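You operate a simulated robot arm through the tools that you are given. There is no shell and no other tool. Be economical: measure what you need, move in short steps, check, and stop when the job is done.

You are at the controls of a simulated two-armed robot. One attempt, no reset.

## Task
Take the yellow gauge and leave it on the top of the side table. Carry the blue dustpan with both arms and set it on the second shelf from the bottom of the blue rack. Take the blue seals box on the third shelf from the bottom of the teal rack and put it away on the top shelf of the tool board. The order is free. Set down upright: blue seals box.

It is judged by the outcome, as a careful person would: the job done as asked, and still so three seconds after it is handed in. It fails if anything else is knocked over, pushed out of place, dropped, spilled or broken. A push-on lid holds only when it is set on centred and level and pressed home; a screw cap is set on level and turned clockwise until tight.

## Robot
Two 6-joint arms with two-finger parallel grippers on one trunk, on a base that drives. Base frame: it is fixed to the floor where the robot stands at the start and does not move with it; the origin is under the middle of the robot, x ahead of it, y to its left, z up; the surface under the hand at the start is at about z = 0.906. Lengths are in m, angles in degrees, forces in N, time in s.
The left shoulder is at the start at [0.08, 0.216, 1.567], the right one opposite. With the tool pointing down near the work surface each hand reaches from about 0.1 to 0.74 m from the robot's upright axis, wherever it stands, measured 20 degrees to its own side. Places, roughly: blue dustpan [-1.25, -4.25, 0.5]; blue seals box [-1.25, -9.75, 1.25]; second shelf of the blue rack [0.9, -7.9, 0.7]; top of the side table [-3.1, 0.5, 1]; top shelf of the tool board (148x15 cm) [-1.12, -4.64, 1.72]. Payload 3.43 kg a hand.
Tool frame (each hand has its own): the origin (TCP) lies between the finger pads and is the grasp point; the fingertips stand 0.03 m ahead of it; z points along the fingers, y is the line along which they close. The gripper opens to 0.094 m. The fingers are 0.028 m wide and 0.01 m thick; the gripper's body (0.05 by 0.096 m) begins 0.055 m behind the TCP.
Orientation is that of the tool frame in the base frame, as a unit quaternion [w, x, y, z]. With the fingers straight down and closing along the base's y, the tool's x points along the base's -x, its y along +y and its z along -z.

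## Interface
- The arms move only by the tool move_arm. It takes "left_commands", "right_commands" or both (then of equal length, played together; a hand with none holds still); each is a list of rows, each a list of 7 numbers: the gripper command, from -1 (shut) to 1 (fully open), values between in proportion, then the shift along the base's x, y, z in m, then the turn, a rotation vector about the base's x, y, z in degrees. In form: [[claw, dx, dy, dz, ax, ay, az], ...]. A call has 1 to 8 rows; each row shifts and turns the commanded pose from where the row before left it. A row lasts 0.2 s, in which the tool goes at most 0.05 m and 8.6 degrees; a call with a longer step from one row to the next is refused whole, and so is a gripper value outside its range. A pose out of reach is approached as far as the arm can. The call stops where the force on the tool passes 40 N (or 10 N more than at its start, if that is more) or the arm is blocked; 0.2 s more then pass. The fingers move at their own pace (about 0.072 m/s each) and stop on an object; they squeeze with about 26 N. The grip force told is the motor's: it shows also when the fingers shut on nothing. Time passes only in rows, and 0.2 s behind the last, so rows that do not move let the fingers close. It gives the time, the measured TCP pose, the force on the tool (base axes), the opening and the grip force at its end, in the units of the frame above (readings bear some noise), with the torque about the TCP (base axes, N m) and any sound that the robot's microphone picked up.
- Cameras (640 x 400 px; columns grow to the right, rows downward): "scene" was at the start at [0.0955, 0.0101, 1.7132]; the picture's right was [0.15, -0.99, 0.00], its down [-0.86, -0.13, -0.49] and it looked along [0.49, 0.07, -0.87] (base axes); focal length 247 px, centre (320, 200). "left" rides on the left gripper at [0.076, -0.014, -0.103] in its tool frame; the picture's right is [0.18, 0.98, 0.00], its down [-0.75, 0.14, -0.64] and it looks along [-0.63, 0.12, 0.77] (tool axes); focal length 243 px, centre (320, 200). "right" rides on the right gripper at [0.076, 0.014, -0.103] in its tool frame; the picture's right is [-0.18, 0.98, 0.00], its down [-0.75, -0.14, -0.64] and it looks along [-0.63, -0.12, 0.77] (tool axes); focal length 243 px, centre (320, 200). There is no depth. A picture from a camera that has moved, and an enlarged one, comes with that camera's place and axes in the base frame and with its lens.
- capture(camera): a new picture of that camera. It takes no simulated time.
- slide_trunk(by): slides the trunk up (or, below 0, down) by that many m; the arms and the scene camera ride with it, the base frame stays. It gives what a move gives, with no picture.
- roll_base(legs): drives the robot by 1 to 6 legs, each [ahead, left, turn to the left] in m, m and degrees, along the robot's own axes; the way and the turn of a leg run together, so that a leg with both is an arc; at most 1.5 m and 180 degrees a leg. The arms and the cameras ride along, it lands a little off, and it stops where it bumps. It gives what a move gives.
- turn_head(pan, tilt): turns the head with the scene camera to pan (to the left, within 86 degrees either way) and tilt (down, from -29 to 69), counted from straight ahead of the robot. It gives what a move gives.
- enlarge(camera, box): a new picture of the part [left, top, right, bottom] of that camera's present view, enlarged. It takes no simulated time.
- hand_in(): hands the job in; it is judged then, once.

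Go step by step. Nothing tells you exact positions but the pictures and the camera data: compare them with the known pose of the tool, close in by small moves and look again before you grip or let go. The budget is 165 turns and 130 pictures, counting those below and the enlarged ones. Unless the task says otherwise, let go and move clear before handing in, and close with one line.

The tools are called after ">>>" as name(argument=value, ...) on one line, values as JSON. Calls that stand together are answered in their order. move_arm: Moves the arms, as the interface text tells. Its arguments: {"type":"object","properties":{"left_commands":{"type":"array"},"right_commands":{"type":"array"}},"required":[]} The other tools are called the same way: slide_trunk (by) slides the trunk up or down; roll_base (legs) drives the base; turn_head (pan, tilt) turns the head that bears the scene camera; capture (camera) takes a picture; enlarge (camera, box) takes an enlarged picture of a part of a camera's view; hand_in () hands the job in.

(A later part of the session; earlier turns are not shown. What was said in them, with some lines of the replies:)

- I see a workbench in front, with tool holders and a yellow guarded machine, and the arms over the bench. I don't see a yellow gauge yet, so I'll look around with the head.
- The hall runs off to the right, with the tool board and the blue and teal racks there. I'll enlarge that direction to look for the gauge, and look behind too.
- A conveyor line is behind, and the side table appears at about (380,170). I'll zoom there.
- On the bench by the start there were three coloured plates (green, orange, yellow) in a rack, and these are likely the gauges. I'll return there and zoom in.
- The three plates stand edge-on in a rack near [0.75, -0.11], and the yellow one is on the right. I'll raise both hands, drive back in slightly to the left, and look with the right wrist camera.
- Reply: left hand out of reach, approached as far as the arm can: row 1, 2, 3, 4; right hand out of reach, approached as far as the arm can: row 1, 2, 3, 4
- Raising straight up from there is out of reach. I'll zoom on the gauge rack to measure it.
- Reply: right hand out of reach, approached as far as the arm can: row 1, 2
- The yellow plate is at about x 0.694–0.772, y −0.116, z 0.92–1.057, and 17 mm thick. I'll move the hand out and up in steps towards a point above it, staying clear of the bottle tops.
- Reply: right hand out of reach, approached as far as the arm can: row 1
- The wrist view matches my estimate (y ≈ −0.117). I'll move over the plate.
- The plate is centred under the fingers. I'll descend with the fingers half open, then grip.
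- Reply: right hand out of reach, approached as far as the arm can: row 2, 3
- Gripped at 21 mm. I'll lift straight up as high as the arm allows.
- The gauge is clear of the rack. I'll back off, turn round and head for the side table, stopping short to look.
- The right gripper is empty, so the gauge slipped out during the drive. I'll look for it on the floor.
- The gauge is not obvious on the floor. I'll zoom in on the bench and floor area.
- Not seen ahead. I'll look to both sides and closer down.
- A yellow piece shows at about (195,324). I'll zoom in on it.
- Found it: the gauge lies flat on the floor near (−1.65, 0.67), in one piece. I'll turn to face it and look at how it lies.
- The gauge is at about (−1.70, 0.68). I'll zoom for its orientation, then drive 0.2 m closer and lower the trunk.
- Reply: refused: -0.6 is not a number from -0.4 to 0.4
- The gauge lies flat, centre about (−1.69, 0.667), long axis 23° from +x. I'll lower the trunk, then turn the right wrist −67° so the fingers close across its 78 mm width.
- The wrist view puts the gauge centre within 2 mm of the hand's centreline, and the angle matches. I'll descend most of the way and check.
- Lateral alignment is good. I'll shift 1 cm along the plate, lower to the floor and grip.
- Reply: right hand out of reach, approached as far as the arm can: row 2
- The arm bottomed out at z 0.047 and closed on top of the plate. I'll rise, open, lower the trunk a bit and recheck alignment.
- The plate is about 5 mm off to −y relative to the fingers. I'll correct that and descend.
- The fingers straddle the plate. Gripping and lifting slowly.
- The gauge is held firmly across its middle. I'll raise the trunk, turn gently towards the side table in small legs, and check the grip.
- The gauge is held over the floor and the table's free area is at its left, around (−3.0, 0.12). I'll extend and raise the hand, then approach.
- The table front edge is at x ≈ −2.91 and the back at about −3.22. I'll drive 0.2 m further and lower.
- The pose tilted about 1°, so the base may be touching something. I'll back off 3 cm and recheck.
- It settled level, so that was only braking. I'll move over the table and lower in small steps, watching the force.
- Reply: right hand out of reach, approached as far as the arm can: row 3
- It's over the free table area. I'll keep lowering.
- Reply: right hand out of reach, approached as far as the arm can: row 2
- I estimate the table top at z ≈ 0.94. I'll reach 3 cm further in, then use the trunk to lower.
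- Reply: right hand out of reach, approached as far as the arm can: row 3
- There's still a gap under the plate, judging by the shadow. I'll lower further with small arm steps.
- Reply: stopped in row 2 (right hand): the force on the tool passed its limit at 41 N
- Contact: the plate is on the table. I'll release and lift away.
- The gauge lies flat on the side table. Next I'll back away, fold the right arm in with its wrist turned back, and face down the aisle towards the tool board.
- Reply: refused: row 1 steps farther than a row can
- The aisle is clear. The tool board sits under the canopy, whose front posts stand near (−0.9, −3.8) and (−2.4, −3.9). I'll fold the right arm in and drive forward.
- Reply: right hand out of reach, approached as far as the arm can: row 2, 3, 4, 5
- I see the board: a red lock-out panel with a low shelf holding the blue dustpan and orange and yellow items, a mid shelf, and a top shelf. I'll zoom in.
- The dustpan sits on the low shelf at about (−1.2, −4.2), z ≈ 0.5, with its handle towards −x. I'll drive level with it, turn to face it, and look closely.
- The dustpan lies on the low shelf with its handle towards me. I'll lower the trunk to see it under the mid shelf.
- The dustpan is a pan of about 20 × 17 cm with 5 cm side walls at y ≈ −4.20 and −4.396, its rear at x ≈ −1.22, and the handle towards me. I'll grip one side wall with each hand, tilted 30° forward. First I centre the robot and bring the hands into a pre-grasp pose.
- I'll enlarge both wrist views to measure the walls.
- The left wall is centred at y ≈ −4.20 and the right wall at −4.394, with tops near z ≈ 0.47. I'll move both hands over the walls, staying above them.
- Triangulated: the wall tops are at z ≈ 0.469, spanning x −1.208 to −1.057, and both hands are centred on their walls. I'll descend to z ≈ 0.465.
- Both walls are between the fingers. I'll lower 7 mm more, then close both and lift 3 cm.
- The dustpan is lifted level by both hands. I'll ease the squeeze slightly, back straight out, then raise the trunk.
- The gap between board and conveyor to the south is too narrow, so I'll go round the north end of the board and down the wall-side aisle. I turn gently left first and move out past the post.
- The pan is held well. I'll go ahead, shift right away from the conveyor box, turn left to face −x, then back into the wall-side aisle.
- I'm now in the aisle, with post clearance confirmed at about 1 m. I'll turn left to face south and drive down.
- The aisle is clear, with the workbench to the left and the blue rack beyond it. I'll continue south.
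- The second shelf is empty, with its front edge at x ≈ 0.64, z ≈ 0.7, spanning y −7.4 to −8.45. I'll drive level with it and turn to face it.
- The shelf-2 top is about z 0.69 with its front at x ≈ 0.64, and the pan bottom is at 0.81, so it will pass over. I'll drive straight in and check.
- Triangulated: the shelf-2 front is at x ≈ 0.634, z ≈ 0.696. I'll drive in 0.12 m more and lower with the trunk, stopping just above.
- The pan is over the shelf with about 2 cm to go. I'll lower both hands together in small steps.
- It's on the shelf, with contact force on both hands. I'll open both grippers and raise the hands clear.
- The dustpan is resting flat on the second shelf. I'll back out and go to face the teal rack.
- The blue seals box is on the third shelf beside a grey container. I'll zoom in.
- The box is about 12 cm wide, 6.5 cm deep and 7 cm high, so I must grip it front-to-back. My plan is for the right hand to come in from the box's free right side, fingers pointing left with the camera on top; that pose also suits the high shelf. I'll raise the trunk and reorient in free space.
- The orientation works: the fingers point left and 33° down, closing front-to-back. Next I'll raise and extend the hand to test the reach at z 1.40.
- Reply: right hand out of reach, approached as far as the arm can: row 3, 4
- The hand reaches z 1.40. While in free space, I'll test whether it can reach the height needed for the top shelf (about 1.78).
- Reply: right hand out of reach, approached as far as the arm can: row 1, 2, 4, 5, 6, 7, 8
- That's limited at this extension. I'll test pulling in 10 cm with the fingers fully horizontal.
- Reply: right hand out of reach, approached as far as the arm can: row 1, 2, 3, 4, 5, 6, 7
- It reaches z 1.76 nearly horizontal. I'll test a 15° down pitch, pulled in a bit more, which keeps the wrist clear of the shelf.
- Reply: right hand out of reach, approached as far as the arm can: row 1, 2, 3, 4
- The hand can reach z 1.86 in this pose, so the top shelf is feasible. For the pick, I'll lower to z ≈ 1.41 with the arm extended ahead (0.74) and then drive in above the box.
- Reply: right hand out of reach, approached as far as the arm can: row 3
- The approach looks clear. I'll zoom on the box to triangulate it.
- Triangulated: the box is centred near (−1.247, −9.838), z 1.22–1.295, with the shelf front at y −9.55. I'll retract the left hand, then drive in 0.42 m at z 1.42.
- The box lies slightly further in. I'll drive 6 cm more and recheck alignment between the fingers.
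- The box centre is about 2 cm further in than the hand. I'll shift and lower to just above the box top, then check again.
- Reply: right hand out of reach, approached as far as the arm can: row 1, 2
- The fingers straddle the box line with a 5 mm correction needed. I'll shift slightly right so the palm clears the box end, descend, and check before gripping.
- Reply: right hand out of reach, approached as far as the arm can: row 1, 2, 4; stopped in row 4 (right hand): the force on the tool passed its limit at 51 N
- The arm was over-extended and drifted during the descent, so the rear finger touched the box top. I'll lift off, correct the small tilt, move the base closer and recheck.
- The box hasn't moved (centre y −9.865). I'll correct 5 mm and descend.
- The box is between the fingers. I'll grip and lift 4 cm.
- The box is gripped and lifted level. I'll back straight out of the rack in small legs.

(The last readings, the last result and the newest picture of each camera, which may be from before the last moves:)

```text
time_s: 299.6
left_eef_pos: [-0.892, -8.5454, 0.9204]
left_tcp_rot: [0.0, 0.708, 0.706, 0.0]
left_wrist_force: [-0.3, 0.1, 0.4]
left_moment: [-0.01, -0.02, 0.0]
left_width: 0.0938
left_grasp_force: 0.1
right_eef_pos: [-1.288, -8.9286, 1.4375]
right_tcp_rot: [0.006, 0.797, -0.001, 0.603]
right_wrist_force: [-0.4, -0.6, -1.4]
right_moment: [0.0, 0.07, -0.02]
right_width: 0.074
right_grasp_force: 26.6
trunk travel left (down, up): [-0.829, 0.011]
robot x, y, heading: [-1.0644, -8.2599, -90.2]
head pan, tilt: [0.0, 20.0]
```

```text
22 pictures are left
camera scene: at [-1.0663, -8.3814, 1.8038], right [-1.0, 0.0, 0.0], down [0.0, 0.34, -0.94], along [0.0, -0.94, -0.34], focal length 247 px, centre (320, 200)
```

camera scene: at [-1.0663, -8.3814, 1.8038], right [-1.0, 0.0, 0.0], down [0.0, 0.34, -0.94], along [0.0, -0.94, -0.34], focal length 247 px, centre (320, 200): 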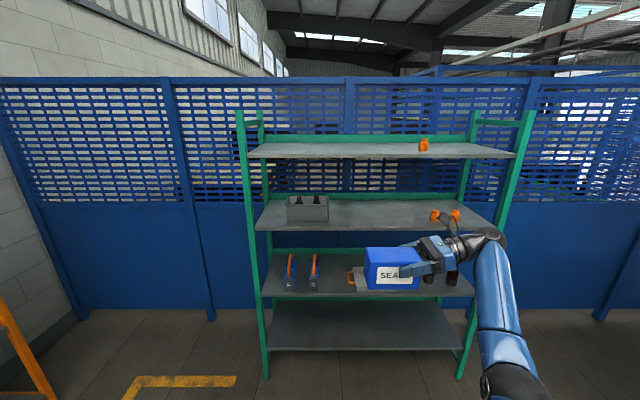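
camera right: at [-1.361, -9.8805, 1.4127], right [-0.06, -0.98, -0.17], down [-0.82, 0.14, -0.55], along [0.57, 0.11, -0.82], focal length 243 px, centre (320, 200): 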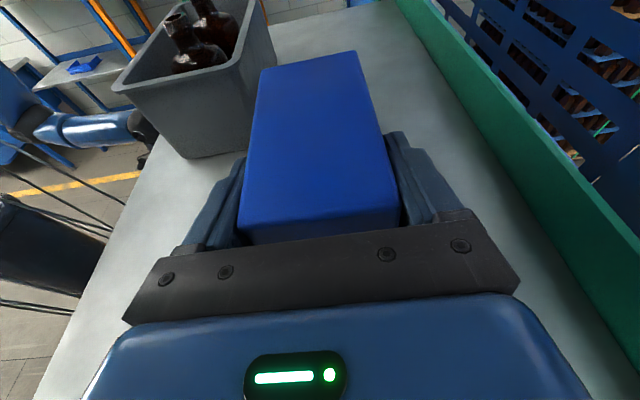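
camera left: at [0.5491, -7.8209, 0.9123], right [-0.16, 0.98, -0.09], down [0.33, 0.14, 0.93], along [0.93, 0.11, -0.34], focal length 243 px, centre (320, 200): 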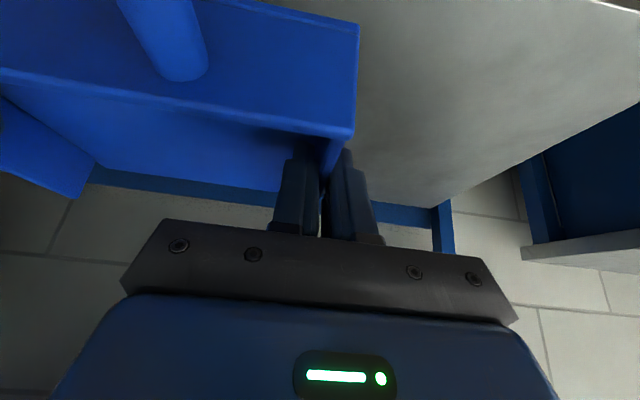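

Everything else on the rack is undisturbed. I'll shift into the aisle and turn round gently to head north.

>>> roll_base(legs=[[0.0, 0.3, 0], [0.0, 0.3, 0]])

>>> roll_base(legs=[[0, 0, 30], [0, 0, 30], [0, 0, 30], [0, 0, 30], [0, 0, 30], [0, 0, 30]])

>>> turn_head(pan=0, tilt=30)

>>> capture(camera="scene")

```text
time_s: 303.3
left_eef_pos: [-0.287, -8.5452, 0.9213]
left_tcp_rot: [0.001, 0.708, 0.707, 0.001]
left_wrist_force: [-0.5, 0.2, 0.3]
left_moment: [0.02, 0.0, -0.03]
left_width: 0.094
left_grasp_force: 0.0
right_eef_pos: [-0.6823, -8.9286, 1.4357]
right_tcp_rot: [0.006, 0.797, -0.001, 0.604]
right_wrist_force: [0.6, -1.0, -2.2]
right_moment: [0.0, 0.08, -0.01]
right_width: 0.074
right_grasp_force: 26.1
trunk travel left (down, up): [-0.829, 0.011]
robot x, y, heading: [-0.4554, -8.2596, -90.0]
head pan, tilt: [0.0, 20.0]
```

```text
time_s: 312.6
left_eef_pos: [-0.635, -7.9771, 0.9219]
left_tcp_rot: [0.001, 0.715, -0.699, 0.0]
left_wrist_force: [0.3, -0.4, 0.5]
left_moment: [0.0, 0.01, -0.01]
left_width: 0.0939
left_grasp_force: 0.1
right_eef_pos: [-0.2478, -7.584, 1.4359]
right_tcp_rot: [-0.605, -0.007, 0.796, 0.0]
right_wrist_force: [0.8, -0.9, -2.0]
right_moment: [0.03, -0.06, -0.01]
right_width: 0.0741
right_grasp_force: 25.7
trunk travel left (down, up): [-0.829, 0.011]
robot x, y, heading: [-0.4555, -8.2635, 91.0]
head pan, tilt: [0.0, 20.0]
```

```text
time_s: 313.3
left_eef_pos: [-0.6372, -7.9767, 0.9214]
left_tcp_rot: [0.0, 0.714, -0.7, 0.0]
left_wrist_force: [-0.6, -0.5, -0.6]
left_moment: [-0.01, 0.01, -0.03]
left_width: 0.0938
left_grasp_force: 0.0
right_eef_pos: [-0.2483, -7.5838, 1.4365]
right_tcp_rot: [-0.604, -0.007, 0.797, -0.001]
right_wrist_force: [0.2, 1.1, -2.3]
right_moment: [-0.02, -0.09, 0.01]
right_width: 0.0742
right_grasp_force: 26.6
trunk travel left (down, up): [-0.829, 0.011]
robot x, y, heading: [-0.4609, -8.2584, 91.4]
head pan, tilt: [0.0, 30.0]
```

```text
21 pictures are left
camera scene: at [-0.4591, -8.1371, 1.7877], right [1.0, 0.02, 0.0], down [0.01, -0.5, -0.87], along [-0.02, 0.87, -0.5], focal length 247 px, centre (320, 200)
```

scene: 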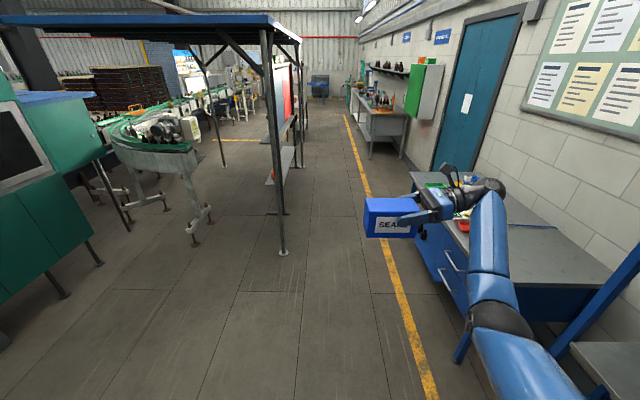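

The grip is steady and the aisle is clear. I'll drive north past the board.

>>> roll_base(legs=[[0.6, -0.08, -1.4], [0.9, 0, 0], [0.9, 0, 0]])

>>> roll_base(legs=[[0.9, 0, 0], [0.9, 0, 0], [0.9, 0, 0]])

>>> capture(camera="scene")

```text
time_s: 325.2
left_eef_pos: [-0.5126, -5.605, 0.9223]
left_tcp_rot: [0.001, -0.702, 0.712, 0.001]
left_wrist_force: [0.1, 0.4, -0.7]
left_moment: [0.03, 0.02, -0.02]
left_width: 0.0939
left_grasp_force: 0.0
right_eef_pos: [-0.1116, -5.2293, 1.4367]
right_tcp_rot: [-0.604, 0.006, 0.797, 0.011]
right_wrist_force: [-0.6, -0.2, -1.7]
right_moment: [0.05, -0.06, -0.01]
right_width: 0.0742
right_grasp_force: 26.2
trunk travel left (down, up): [-0.829, 0.011]
robot x, y, heading: [-0.3444, -5.8937, 89.0]
head pan, tilt: [0.0, 30.0]
```

```text
time_s: 338.8
left_eef_pos: [-0.5125, -2.882, 0.9213]
left_tcp_rot: [-0.001, 0.71, -0.704, 0.0]
left_wrist_force: [-0.3, -0.4, 0.4]
left_moment: [-0.02, 0.01, 0.02]
left_width: 0.0938
left_grasp_force: 0.2
right_eef_pos: [-0.1221, -2.4943, 1.4376]
right_tcp_rot: [-0.604, -0.003, 0.797, 0.004]
right_wrist_force: [-0.2, -1.6, -2.8]
right_moment: [-0.02, -0.06, -0.01]
right_width: 0.074
right_grasp_force: 26.2
trunk travel left (down, up): [-0.829, 0.011]
robot x, y, heading: [-0.3387, -3.169, 90.6]
head pan, tilt: [0.0, 30.0]
```

```text
20 pictures are left
camera scene: at [-0.3375, -3.0456, 1.7879], right [1.0, 0.01, 0.0], down [0.01, -0.5, -0.87], along [-0.01, 0.87, -0.5], focal length 247 px, centre (320, 200)
```

scene: 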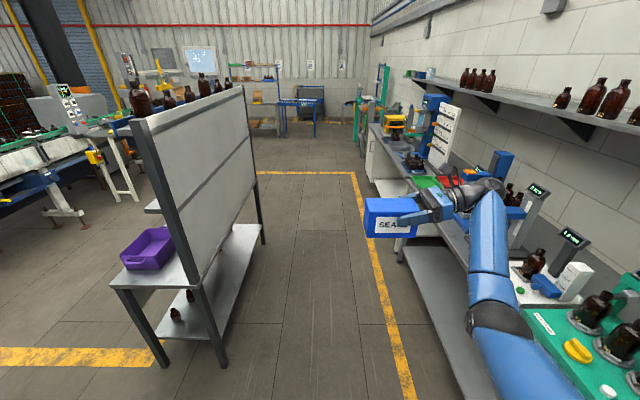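

Clear. I'll shift sideways to the left past the shelf end, then turn left to face south.

>>> roll_base(legs=[[-0.03, 0.45, 0], [0, 0.45, 0], [0, 0.43, 0]])

>>> roll_base(legs=[[0, 0, 30], [0, 0, 30], [0, 0, 30], [0, 0, 30], [0, 0, 30], [0, 0, 29.5]])

>>> capture(camera="scene")

```text
time_s: 346.0
left_eef_pos: [-1.8298, -2.9298, 0.9208]
left_tcp_rot: [0.001, 0.712, -0.702, -0.001]
left_wrist_force: [0.8, -0.4, -0.5]
left_moment: [-0.01, -0.04, 0.03]
left_width: 0.0939
left_grasp_force: 0.0
right_eef_pos: [-1.4374, -2.541, 1.4356]
right_tcp_rot: [-0.604, -0.005, 0.797, 0.002]
right_wrist_force: [1.1, 0.8, -2.6]
right_moment: [0.0, -0.07, 0.0]
right_width: 0.074
right_grasp_force: 26.1
trunk travel left (down, up): [-0.829, 0.011]
robot x, y, heading: [-1.6527, -3.2121, 90.8]
head pan, tilt: [0.0, 30.0]
```

```text
time_s: 355.2
left_eef_pos: [-1.4801, -3.4998, 0.9212]
left_tcp_rot: [0.0, 0.707, 0.707, 0.001]
left_wrist_force: [0.1, 0.1, -0.9]
left_moment: [-0.01, -0.02, 0.01]
left_width: 0.0939
left_grasp_force: 0.0
right_eef_pos: [-1.877, -3.8826, 1.4354]
right_tcp_rot: [0.007, 0.797, -0.002, 0.604]
right_wrist_force: [0.0, -0.4, -2.4]
right_moment: [-0.01, 0.09, -0.01]
right_width: 0.0741
right_grasp_force: 26.1
trunk travel left (down, up): [-0.829, 0.011]
robot x, y, heading: [-1.6528, -3.2162, -90.0]
head pan, tilt: [0.0, 30.0]
```

```text
19 pictures are left
camera scene: at [-1.6555, -3.3338, 1.7877], right [-1.0, 0.0, 0.0], down [0.0, 0.5, -0.87], along [0.0, -0.87, -0.5], focal length 247 px, centre (320, 200)
```

scene: 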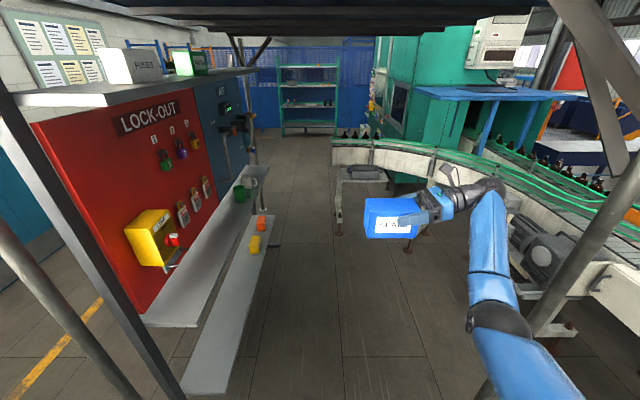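

I'm now at the front side of the board. I'll zoom on the top shelf and its contents.

>>> enlarge(camera="scene", box=[0, 30, 280, 205])

```text
2.29 times, centred on (140, 118) of scene
camera zoom: at [-1.6555, -3.3338, 1.7877], right [-1.0, 0.0, 0.0], down [0.0, 0.5, -0.87], along [0.0, -0.87, -0.5], focal length 566 px, centre (731, 389)
```

zoom: 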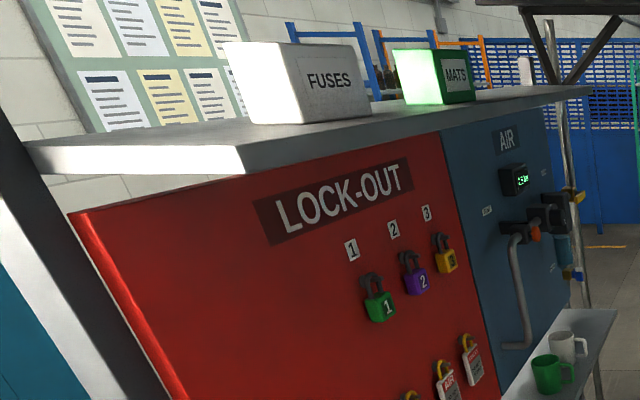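

The top shelf is at z ≈ 1.72, x −1.20 to −1.05, and its south part (y −4.75 to −5.43) is free. I'll drive south, raise the box, then turn to face the board from a safe distance.

>>> roll_base(legs=[[0.6, 0, 0], [0.6, -0.1, 0]])

>>> move_arm(right_commands=[[-1, 0, 0.01, 0.045, 0, 0, 0], [-1, 0, 0.01, 0.045, 0, 0, 0], [-1, 0, 0.01, 0.045, 0, 0, 0], [-1, 0, 0.01, 0.045, 0, 0, 0], [-1, 0, 0.01, 0.045, 0, 0, 0], [-1, 0, 0.01, 0.045, 0, 0, 0], [-1, 0, 0.01, 0.045, 0, 0, 0], [-1, 0, 0, 0.045, 0, 0, 0]])

>>> move_arm(right_commands=[[-1, 0, 0.005, 0.04, 0, 0, 0], [-1, 0, 0.005, 0.03, 0, 0, 0], [-1, 0, 0, 0.0, 0, 0, 0]])

>>> capture(camera="right")

```text
time_s: 361.7
left_eef_pos: [-1.5684, -4.7097, 0.9208]
left_tcp_rot: [0.001, 0.704, 0.71, -0.001]
left_wrist_force: [0.4, -0.4, -1.1]
left_moment: [0.04, 0.02, -0.01]
left_width: 0.094
left_grasp_force: 0.0
right_eef_pos: [-1.9626, -5.0956, 1.4369]
right_tcp_rot: [0.004, 0.797, 0.002, 0.604]
right_wrist_force: [0.8, 0.1, -2.2]
right_moment: [-0.05, 0.07, -0.03]
right_width: 0.0743
right_grasp_force: 26.2
trunk travel left (down, up): [-0.829, 0.011]
robot x, y, heading: [-1.7467, -4.4247, -89.3]
head pan, tilt: [0.0, 30.0]
```

```text
time_s: 363.5
left_eef_pos: [-1.5702, -4.7106, 0.922]
left_tcp_rot: [0.001, 0.705, 0.709, -0.001]
left_wrist_force: [1.0, 0.0, -0.2]
left_moment: [0.0, -0.02, -0.03]
left_width: 0.0938
left_grasp_force: 0.1
right_eef_pos: [-1.9627, -5.0244, 1.7967]
right_tcp_rot: [0.004, 0.797, 0.001, 0.604]
right_wrist_force: [-0.5, -0.2, -2.8]
right_moment: [0.0, 0.06, 0.02]
right_width: 0.074
right_grasp_force: 26.8
trunk travel left (down, up): [-0.829, 0.011]
robot x, y, heading: [-1.7486, -4.4284, -89.6]
head pan, tilt: [0.0, 30.0]
```

```text
time_s: 364.0
left_eef_pos: [-1.5713, -4.7095, 0.9221]
left_tcp_rot: [0.001, 0.704, 0.71, 0.0]
left_wrist_force: [0.3, -0.1, -0.3]
left_moment: [-0.02, 0.03, 0.01]
left_width: 0.0941
left_grasp_force: 0.0
right_eef_pos: [-1.9632, -5.0182, 1.8421]
right_tcp_rot: [0.003, 0.799, 0.002, 0.601]
right_wrist_force: [-0.5, 2.1, -4.7]
right_moment: [-0.16, -0.16, -0.1]
right_width: 0.0741
right_grasp_force: 26.0
right hand out of reach, approached as far as the arm can: row 2
trunk travel left (down, up): [-0.829, 0.011]
robot x, y, heading: [-1.7423, -4.4268, -89.5]
head pan, tilt: [0.0, 30.0]
stopped in row 2 (right hand): the force on the tool passed its limit at 80 N (the readings are from after the stop); the commanded pose is now the measured one
```

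```text
17 pictures are left
camera right: at [-2.0416, -5.0313, 1.9427], right [-0.05, -0.98, -0.17], down [-0.83, 0.14, -0.55], along [0.56, 0.11, -0.82], focal length 243 px, centre (320, 200)
```

right: 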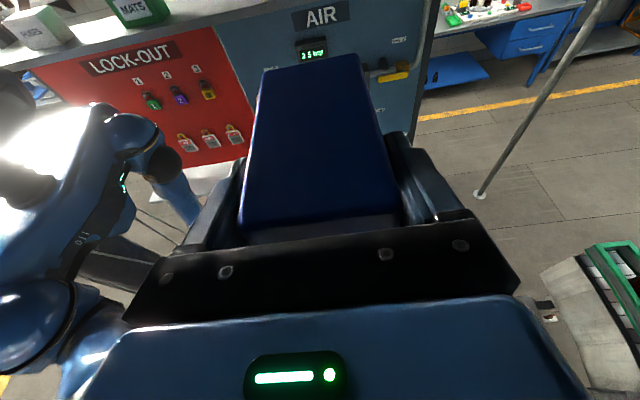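

The hand touched something overhead at z 1.84, probably the canopy beam. I'll lower 3 cm and look up.

>>> move_arm(right_commands=[[-1, 0, 0, -0.02, 0, 0, 0], [-1, 0, 0, -0.012, 0, 0, 0]])

>>> turn_head(pan=-20, tilt=-15)

>>> capture(camera="scene")

```text
time_s: 364.6
left_eef_pos: [-1.5695, -4.7101, 0.9213]
left_tcp_rot: [0.0, 0.705, 0.709, -0.001]
left_wrist_force: [-0.4, 0.0, -0.8]
left_moment: [-0.01, 0.0, 0.0]
left_width: 0.0938
left_grasp_force: 0.1
right_eef_pos: [-1.9636, -5.0177, 1.811]
right_tcp_rot: [0.003, 0.798, 0.002, 0.602]
right_wrist_force: [0.4, -0.5, -1.9]
right_moment: [-0.01, 0.1, 0.01]
right_width: 0.0743
right_grasp_force: 25.9
trunk travel left (down, up): [-0.829, 0.011]
robot x, y, heading: [-1.7479, -4.4271, -89.4]
head pan, tilt: [0.0, 30.0]
```

```text
time_s: 365.7
left_eef_pos: [-1.5704, -4.7115, 0.9205]
left_tcp_rot: [0.0, 0.705, 0.71, 0.0]
left_wrist_force: [-0.6, 0.0, 0.2]
left_moment: [-0.01, 0.01, -0.01]
left_width: 0.0939
left_grasp_force: 0.0
right_eef_pos: [-1.964, -5.0209, 1.8095]
right_tcp_rot: [0.003, 0.798, 0.001, 0.602]
right_wrist_force: [0.2, 0.6, -1.4]
right_moment: [0.01, 0.08, -0.02]
right_width: 0.0741
right_grasp_force: 25.7
trunk travel left (down, up): [-0.829, 0.011]
robot x, y, heading: [-1.7464, -4.4237, -89.7]
head pan, tilt: [-20.0, -15.0]
```

```text
16 pictures are left
camera scene: at [-1.7726, -4.5323, 1.8584], right [-0.94, 0.33, 0.0], down [-0.09, -0.24, -0.97], along [-0.32, -0.91, 0.26], focal length 247 px, centre (320, 200)
```

scene: 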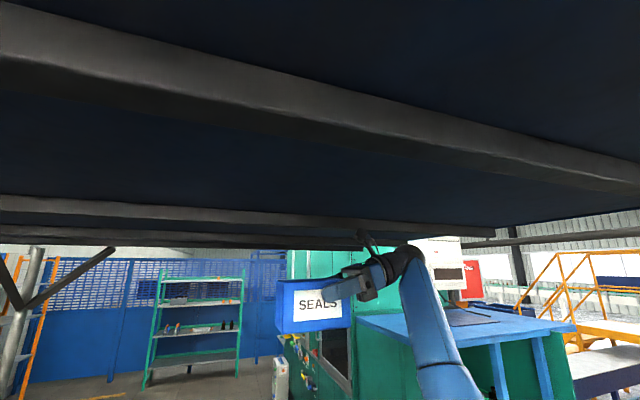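

The canopy rafters' undersides are at about z 1.97, so I'll keep the TCP at or below 1.81. I'll drive south, then turn to face the board.

>>> roll_base(legs=[[0.33, -0.1, 0], [0.34, -0.1, 0], [0, 0, 30], [0, 0, 30], [0, 0, 29.5]])

>>> turn_head(pan=-10, tilt=10)

>>> capture(camera="scene")

>>> capture(camera="right")

```text
time_s: 374.3
left_eef_pos: [-1.6511, -4.9214, 0.9222]
left_tcp_rot: [0.002, -0.001, 1.0, 0.0]
left_wrist_force: [0.2, -0.3, 0.2]
left_moment: [-0.02, -0.02, 0.01]
left_width: 0.0938
left_grasp_force: 0.1
right_eef_pos: [-1.3459, -5.3188, 1.8113]
right_tcp_rot: [-0.423, 0.564, 0.565, 0.428]
right_wrist_force: [-0.4, -1.7, -1.5]
right_moment: [-0.06, -0.01, 0.01]
right_width: 0.0743
right_grasp_force: 25.9
trunk travel left (down, up): [-0.829, 0.011]
robot x, y, heading: [-1.9323, -5.0958, 0.1]
head pan, tilt: [-20.0, -15.0]
```

```text
time_s: 375.1
left_eef_pos: [-1.6501, -4.9212, 0.9212]
left_tcp_rot: [0.0, 0.0, 1.0, 0.001]
left_wrist_force: [-0.3, -0.6, 0.0]
left_moment: [-0.02, -0.02, 0.01]
left_width: 0.0939
left_grasp_force: 0.0
right_eef_pos: [-1.3459, -5.3159, 1.8101]
right_tcp_rot: [-0.423, 0.565, 0.564, 0.429]
right_wrist_force: [0.3, 0.2, -2.6]
right_moment: [-0.08, -0.04, -0.02]
right_width: 0.0743
right_grasp_force: 26.3
trunk travel left (down, up): [-0.829, 0.011]
robot x, y, heading: [-1.9358, -5.0954, -0.0]
head pan, tilt: [-10.0, 10.0]
```

```text
15 pictures are left
camera scene: at [-1.8147, -5.1105, 1.8201], right [-0.17, -0.99, 0.0], down [-0.17, 0.03, -0.98], along [0.97, -0.17, -0.17], focal length 247 px, centre (320, 200)
```

scene: 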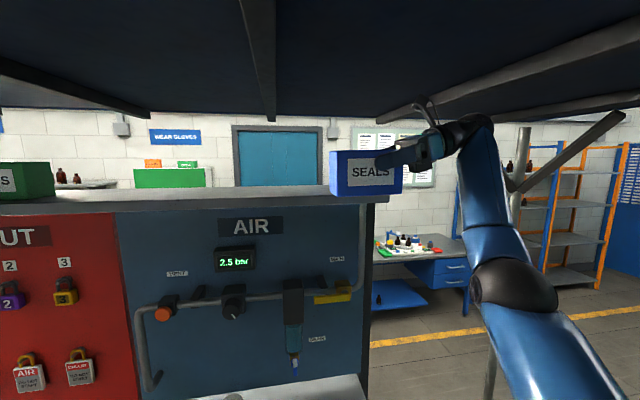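

```text
14 pictures are left
camera right: at [-1.3326, -5.3935, 1.9111], right [0.98, -0.06, -0.17], down [-0.14, -0.82, -0.55], along [-0.11, 0.56, -0.82], focal length 243 px, centre (320, 200)
```

right: 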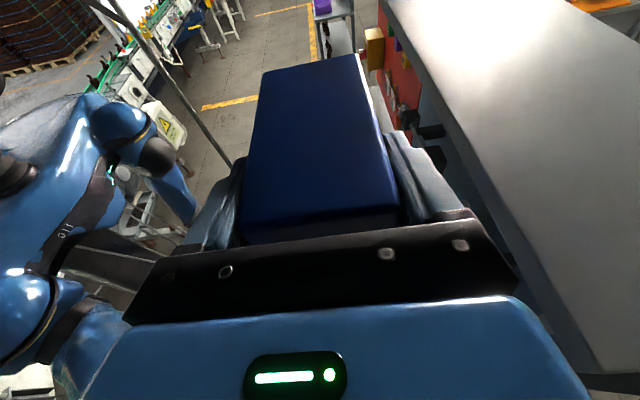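

The shelf end is at y ≈ −5.406 and its front at x ≈ −1.21. I need to verify the height clearance, so I'll zoom in on the box and the shelf edge.

>>> enlarge(camera="scene", box=[240, 130, 420, 230])

```text
3.56 times, centred on (330, 180) of scene
camera zoom: at [-1.8147, -5.1105, 1.8201], right [-0.17, -0.99, 0.0], down [-0.17, 0.03, -0.98], along [0.97, -0.17, -0.17], focal length 880 px, centre (284, 271)
```

zoom: 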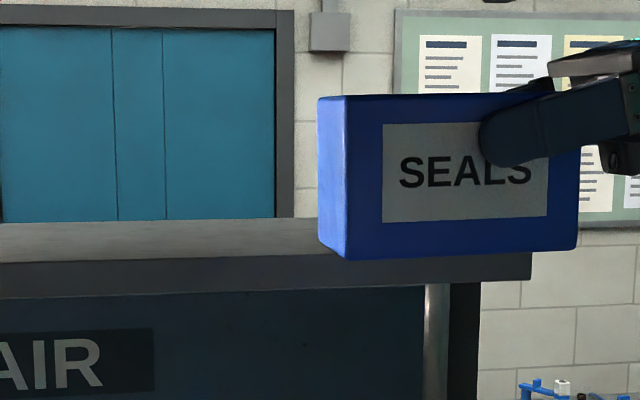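

The box bottom is at z ≈ 1.749 and the shelf top at 1.723, so there is 2.6 cm of clearance. I'll drive in 0.21 m in short legs.

>>> roll_base(legs=[[0.07, 0, 0], [0.07, 0, 0], [0.07, 0, 0]])

>>> capture(camera="right")

>>> enlarge(camera="scene", box=[260, 130, 460, 255])

```text
time_s: 377.4
left_eef_pos: [-1.4483, -4.9219, 0.9239]
left_tcp_rot: [0.003, 0.0, 1.0, 0.001]
left_wrist_force: [-0.2, -0.1, -0.4]
left_moment: [0.03, -0.05, 0.01]
left_width: 0.0942
left_grasp_force: 0.1
right_eef_pos: [-1.1502, -5.3179, 1.8152]
right_tcp_rot: [-0.42, 0.562, 0.566, 0.432]
right_wrist_force: [-0.8, 0.3, -1.9]
right_moment: [-0.12, -0.04, -0.06]
right_width: 0.074
right_grasp_force: 26.2
trunk travel left (down, up): [-0.829, 0.011]
robot x, y, heading: [-1.7254, -5.0987, 0.1]
head pan, tilt: [-10.0, 10.0]
```

```text
12 pictures are left
camera right: at [-1.1386, -5.3956, 1.9165], right [0.99, -0.06, -0.16], down [-0.14, -0.82, -0.55], along [-0.1, 0.56, -0.82], focal length 243 px, centre (320, 200)
```

right: 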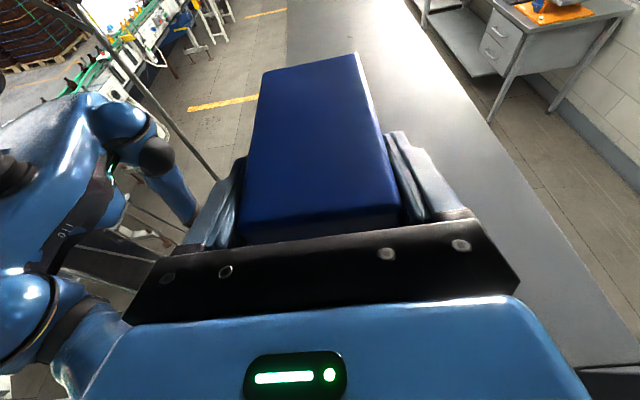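

```text
3.20 times, centred on (360, 192) of scene
camera zoom: at [-1.6179, -5.1119, 1.8209], right [-0.17, -0.99, 0.0], down [-0.16, 0.03, -0.99], along [0.97, -0.17, -0.17], focal length 792 px, centre (192, 224)
```

zoom: 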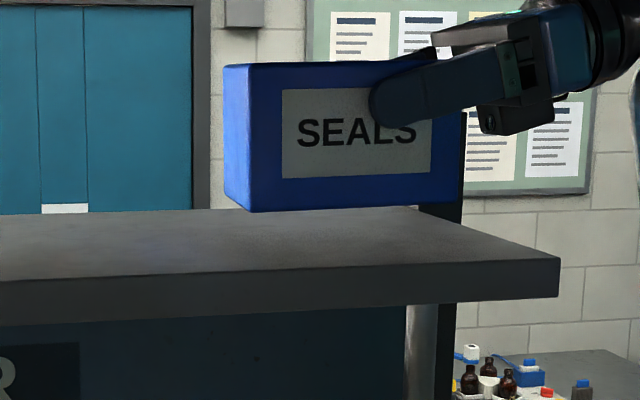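

The box is over the shelf (x −1.21 to −1.00). I'll move it 3.5 cm further in for centring, then lower in small steps.

>>> move_arm(right_commands=[[-1, 0.018, 0, 0, 0, 0, 0], [-1, 0.017, 0, 0, 0, 0, 0], [-1, 0, 0, -0.008, 0, 0, 0], [-1, 0, 0, 0, 0, 0, 0]])

>>> enlarge(camera="scene", box=[260, 130, 460, 255])

```text
time_s: 378.4
left_eef_pos: [-1.4454, -4.9219, 0.9234]
left_tcp_rot: [0.001, 0.0, 1.0, 0.0]
left_wrist_force: [0.1, -0.4, -0.1]
left_moment: [-0.01, -0.03, 0.0]
left_width: 0.094
left_grasp_force: 0.0
right_eef_pos: [-1.1119, -5.316, 1.802]
right_tcp_rot: [-0.421, 0.564, 0.565, 0.431]
right_wrist_force: [-0.5, -0.1, -1.7]
right_moment: [-0.04, -0.02, -0.05]
right_width: 0.0743
right_grasp_force: 26.4
right hand out of reach, approached as far as the arm can: row 2
trunk travel left (down, up): [-0.829, 0.011]
robot x, y, heading: [-1.7282, -5.0937, -0.0]
head pan, tilt: [-10.0, 10.0]
```

```text
3.20 times, centred on (360, 192) of scene
camera zoom: at [-1.6098, -5.1109, 1.8204], right [-0.17, -0.99, 0.0], down [-0.17, 0.03, -0.99], along [0.97, -0.17, -0.17], focal length 792 px, centre (192, 224)
```

zoom: 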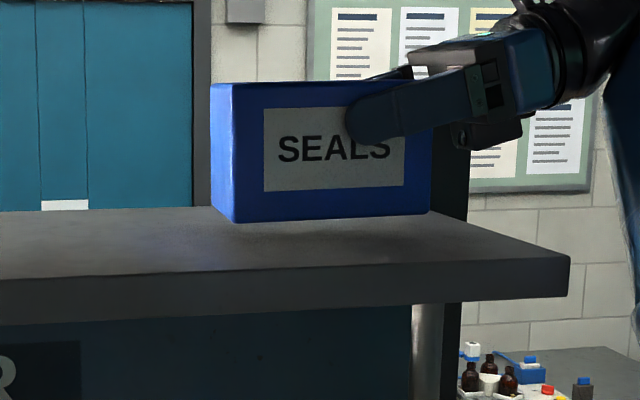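

Positioned well. Lowering gently until contact.

>>> move_arm(right_commands=[[-1, 0, 0, -0.004, 0, 0, 0], [-1, 0, 0, -0.004, 0, 0, 0], [-1, 0, 0, -0.004, 0, 0, 0], [-1, 0, 0, 0, 0, 0, 0]])

>>> move_arm(right_commands=[[-1, 0, 0, -0.003, 0, 0, 0], [-1, 0, 0, 0, 0, 0, 0]])

```text
time_s: 379.4
left_eef_pos: [-1.4411, -4.92, 0.9197]
left_tcp_rot: [-0.002, 0.0, 1.0, 0.0]
left_wrist_force: [1.0, 0.2, 0.3]
left_moment: [0.0, -0.02, -0.01]
left_width: 0.094
left_grasp_force: 0.1
right_eef_pos: [-1.1046, -5.3129, 1.7886]
right_tcp_rot: [-0.422, 0.565, 0.566, 0.428]
right_wrist_force: [0.1, -0.5, -2.7]
right_moment: [-0.07, -0.03, 0.05]
right_width: 0.0742
right_grasp_force: 26.0
trunk travel left (down, up): [-0.829, 0.011]
robot x, y, heading: [-1.7252, -5.0977, -0.0]
head pan, tilt: [-10.0, 10.0]
```

```text
time_s: 380.0
left_eef_pos: [-1.443, -4.9206, 0.9218]
left_tcp_rot: [0.001, 0.0, 1.0, 0.0]
left_wrist_force: [0.2, -0.7, 0.5]
left_moment: [0.01, 0.01, -0.02]
left_width: 0.094
left_grasp_force: 0.1
right_eef_pos: [-1.1083, -5.3133, 1.7876]
right_tcp_rot: [-0.421, 0.564, 0.566, 0.43]
right_wrist_force: [0.2, -0.4, 6.7]
right_moment: [0.74, 0.26, -0.03]
right_width: 0.0744
right_grasp_force: 26.1
trunk travel left (down, up): [-0.829, 0.011]
robot x, y, heading: [-1.7283, -5.0935, 0.4]
head pan, tilt: [-10.0, 10.0]
```

Contact made. I'll press 2 mm more to seat it flat, then open the fingers slowly.

>>> move_arm(right_commands=[[-1, 0, 0, -0.003, 0, 0, 0], [-1, 0, 0, 0, 0, 0, 0], [0.65, 0, 0, 0, 0, 0, 0], [1, 0, 0, 0, 0, 0, 0], [1, 0, 0, 0, 0, 0, 0]])

>>> capture(camera="right")

>>> enlarge(camera="scene", box=[260, 130, 460, 255])

```text
time_s: 381.2
left_eef_pos: [-1.4429, -4.9209, 0.9209]
left_tcp_rot: [-0.001, 0.0, 1.0, 0.0]
left_wrist_force: [1.3, 0.2, -0.3]
left_moment: [-0.02, 0.0, -0.04]
left_width: 0.0939
left_grasp_force: 0.1
right_eef_pos: [-1.1073, -5.3146, 1.7836]
right_tcp_rot: [-0.42, 0.566, 0.565, 0.43]
right_wrist_force: [0.4, -0.2, -0.8]
right_moment: [-0.02, -0.01, 0.03]
right_width: 0.094
right_grasp_force: 0.0
trunk travel left (down, up): [-0.829, 0.011]
robot x, y, heading: [-1.7276, -5.0946, 0.5]
head pan, tilt: [-10.0, 10.0]
```

```text
9 pictures are left
camera right: at [-1.0956, -5.3916, 1.8839], right [0.98, -0.06, -0.17], down [-0.14, -0.82, -0.55], along [-0.11, 0.56, -0.82], focal length 243 px, centre (320, 200)
```

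right: 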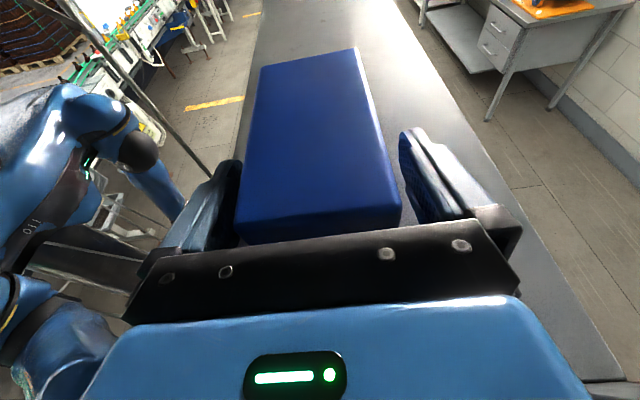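

```text
3.20 times, centred on (360, 192) of scene
camera zoom: at [-1.6062, -5.1103, 1.8201], right [-0.17, -0.99, 0.0], down [-0.17, 0.03, -0.98], along [0.97, -0.17, -0.17], focal length 792 px, centre (192, 224)
```

zoom: 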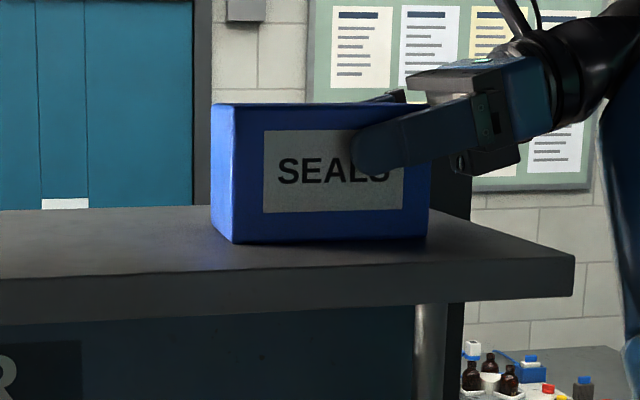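

The box stands flat and upright on the shelf. I'll withdraw the fingers straight back along their own axis.

>>> move_arm(right_commands=[[1, 0, -0.02, 0.004, 0, 0, 0], [1, 0, -0.02, 0.004, 0, 0, 0], [1, 0, -0.03, 0.006, 0, 0, 0], [1, 0, -0.03, 0.006, 0, 0, 0], [1, 0, -0.03, 0, 0, 0, 0]])

>>> capture(camera="scene")

```text
time_s: 382.4
left_eef_pos: [-1.4437, -4.9219, 0.9218]
left_tcp_rot: [-0.001, 0.0, 1.0, 0.001]
left_wrist_force: [-0.4, -0.7, -0.2]
left_moment: [0.0, -0.02, 0.01]
left_width: 0.0938
left_grasp_force: 0.1
right_eef_pos: [-1.139, -5.3517, 1.7828]
right_tcp_rot: [-0.423, 0.564, 0.556, 0.441]
right_wrist_force: [0.0, -0.2, 0.4]
right_moment: [0.0, -0.02, -0.01]
right_width: 0.0939
right_grasp_force: 0.2
right hand out of reach, approached as far as the arm can: row 1, 2, 3, 4, 5
trunk travel left (down, up): [-0.829, 0.011]
robot x, y, heading: [-1.7283, -5.0942, 0.1]
head pan, tilt: [-10.0, 10.0]
```

```text
7 pictures are left
camera scene: at [-1.6059, -5.111, 1.8201], right [-0.17, -0.99, 0.0], down [-0.17, 0.03, -0.98], along [0.97, -0.17, -0.17], focal length 247 px, centre (320, 200)
```

scene: 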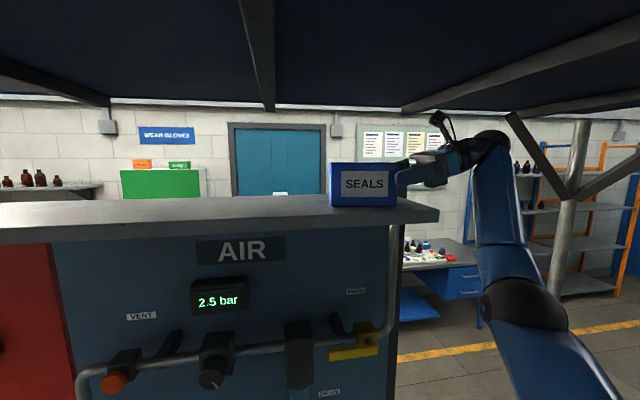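

The arm hit its reach limit, so I'll finish the withdrawal with the base. First I check the finger clearance around the box.

>>> capture(camera="right")

```text
6 pictures are left
camera right: at [-1.1287, -5.4315, 1.8807], right [0.98, -0.07, -0.16], down [-0.15, -0.81, -0.57], along [-0.09, 0.58, -0.81], focal length 243 px, centre (320, 200)
```

right: 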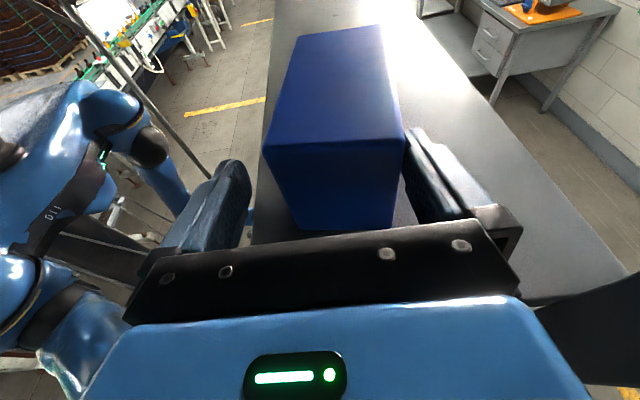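

The box is upright and well on the shelf, with the rear finger just touching it. I'll nudge the base forward 1.5 cm to free the finger, then move sideways to slide the hand out.

>>> roll_base(legs=[[0.015, 0, 0]])

>>> capture(camera="right")

```text
time_s: 383.2
left_eef_pos: [-1.4295, -4.921, 0.9207]
left_tcp_rot: [0.001, 0.0, 1.0, 0.001]
left_wrist_force: [-0.7, 0.0, -0.1]
left_moment: [-0.03, -0.05, 0.02]
left_width: 0.0942
left_grasp_force: 0.1
right_eef_pos: [-1.1265, -5.3531, 1.7836]
right_tcp_rot: [-0.421, 0.564, 0.557, 0.442]
right_wrist_force: [-0.8, 0.3, 0.6]
right_moment: [-0.02, -0.02, -0.02]
right_width: 0.0938
right_grasp_force: 0.1
trunk travel left (down, up): [-0.829, 0.011]
robot x, y, heading: [-1.7125, -5.0934, -0.1]
head pan, tilt: [-10.0, 10.0]
```

```text
5 pictures are left
camera right: at [-1.1176, -5.4311, 1.8821], right [0.98, -0.07, -0.16], down [-0.15, -0.81, -0.57], along [-0.09, 0.58, -0.81], focal length 243 px, centre (320, 200)
```

right: 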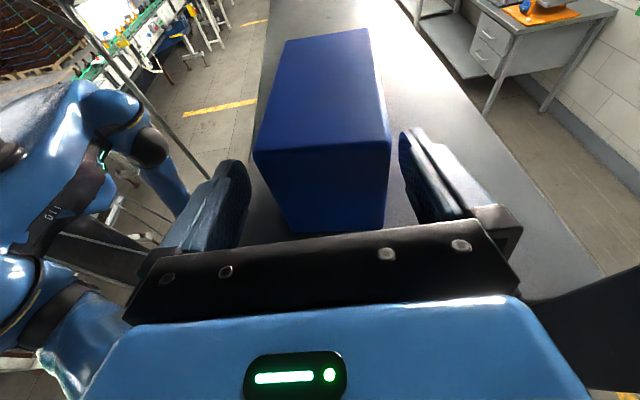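

The box is now clear of both fingers. Sliding out sideways with the base.

>>> roll_base(legs=[[0, -0.05, 0], [0, -0.08, 0]])

>>> capture(camera="scene")

```text
time_s: 384.7
left_eef_pos: [-1.427, -5.0392, 0.9187]
left_tcp_rot: [0.001, 0.0, 1.0, -0.006]
left_wrist_force: [-0.2, 1.9, 0.7]
left_moment: [-0.07, -0.04, -0.02]
left_width: 0.094
left_grasp_force: 0.1
right_eef_pos: [-1.1244, -5.4577, 1.7856]
right_tcp_rot: [-0.418, 0.566, 0.56, 0.438]
right_wrist_force: [-1.2, 1.8, 0.0]
right_moment: [-0.07, 0.01, -0.02]
right_width: 0.0939
right_grasp_force: 0.0
trunk travel left (down, up): [-0.829, 0.011]
robot x, y, heading: [-1.7118, -5.2241, -0.1]
head pan, tilt: [-10.0, 10.0]
```

```text
4 pictures are left
camera scene: at [-1.5919, -5.2171, 1.8203], right [-0.17, -0.98, 0.01], down [-0.17, 0.02, -0.99], along [0.97, -0.17, -0.17], focal length 247 px, centre (320, 200)
```

scene: 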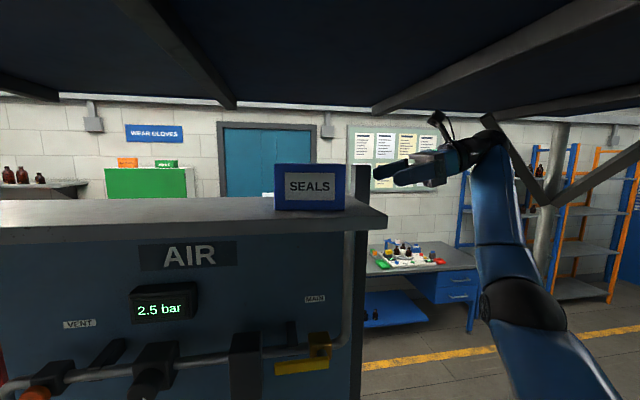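

The hand is clear of the box. I'll back off a little and take a final check.

>>> roll_base(legs=[[-0.1, 0.05, 0], [-0.1, 0.03, 0]])

>>> enlarge(camera="scene", box=[220, 120, 440, 260])

```text
time_s: 386.7
left_eef_pos: [-1.6143, -4.9718, 0.9183]
left_tcp_rot: [-0.006, -0.001, 1.0, 0.003]
left_wrist_force: [0.9, 0.0, -0.3]
left_moment: [0.03, 0.08, -0.01]
left_width: 0.0938
left_grasp_force: 0.0
right_eef_pos: [-1.298, -5.4047, 1.772]
right_tcp_rot: [-0.429, 0.564, 0.553, 0.437]
right_wrist_force: [1.2, -0.8, -1.3]
right_moment: [0.08, 0.02, 0.16]
right_width: 0.094
right_grasp_force: 0.0
trunk travel left (down, up): [-0.829, 0.011]
robot x, y, heading: [-1.9094, -5.1432, 0.3]
head pan, tilt: [-10.0, 10.0]
```

```text
2.86 times, centred on (330, 190) of scene
camera zoom: at [-1.7658, -5.1664, 1.8179], right [-0.17, -0.99, 0.0], down [-0.19, 0.03, -0.98], along [0.97, -0.17, -0.19], focal length 707 px, centre (291, 229)
```

zoom: 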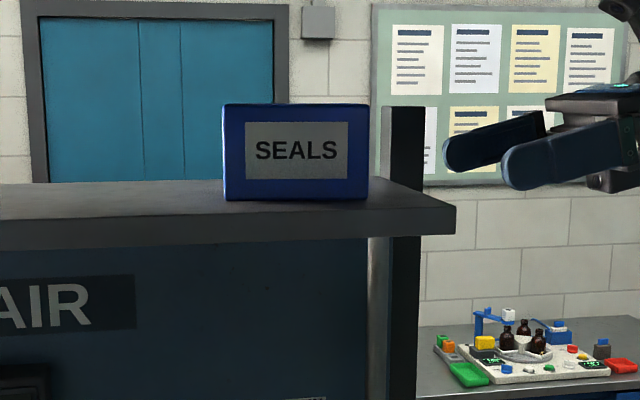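

The box stands upright on the top shelf, the dustpan is on the second shelf of the blue rack, and the gauge is on the side table. Both hands are clear, so I'm handing in.

>>> hand_in()

```text
The job is handed in.
```

The job is handed in: the yellow gauge is on the side table, the blue dustpan is on the blue rack's second shelf, and the seals box is upright on the tool board's top shelf. The gauge slipped from the gripper once on the way and fell to the floor; I picked it up and set it down, and it looked undamaged.
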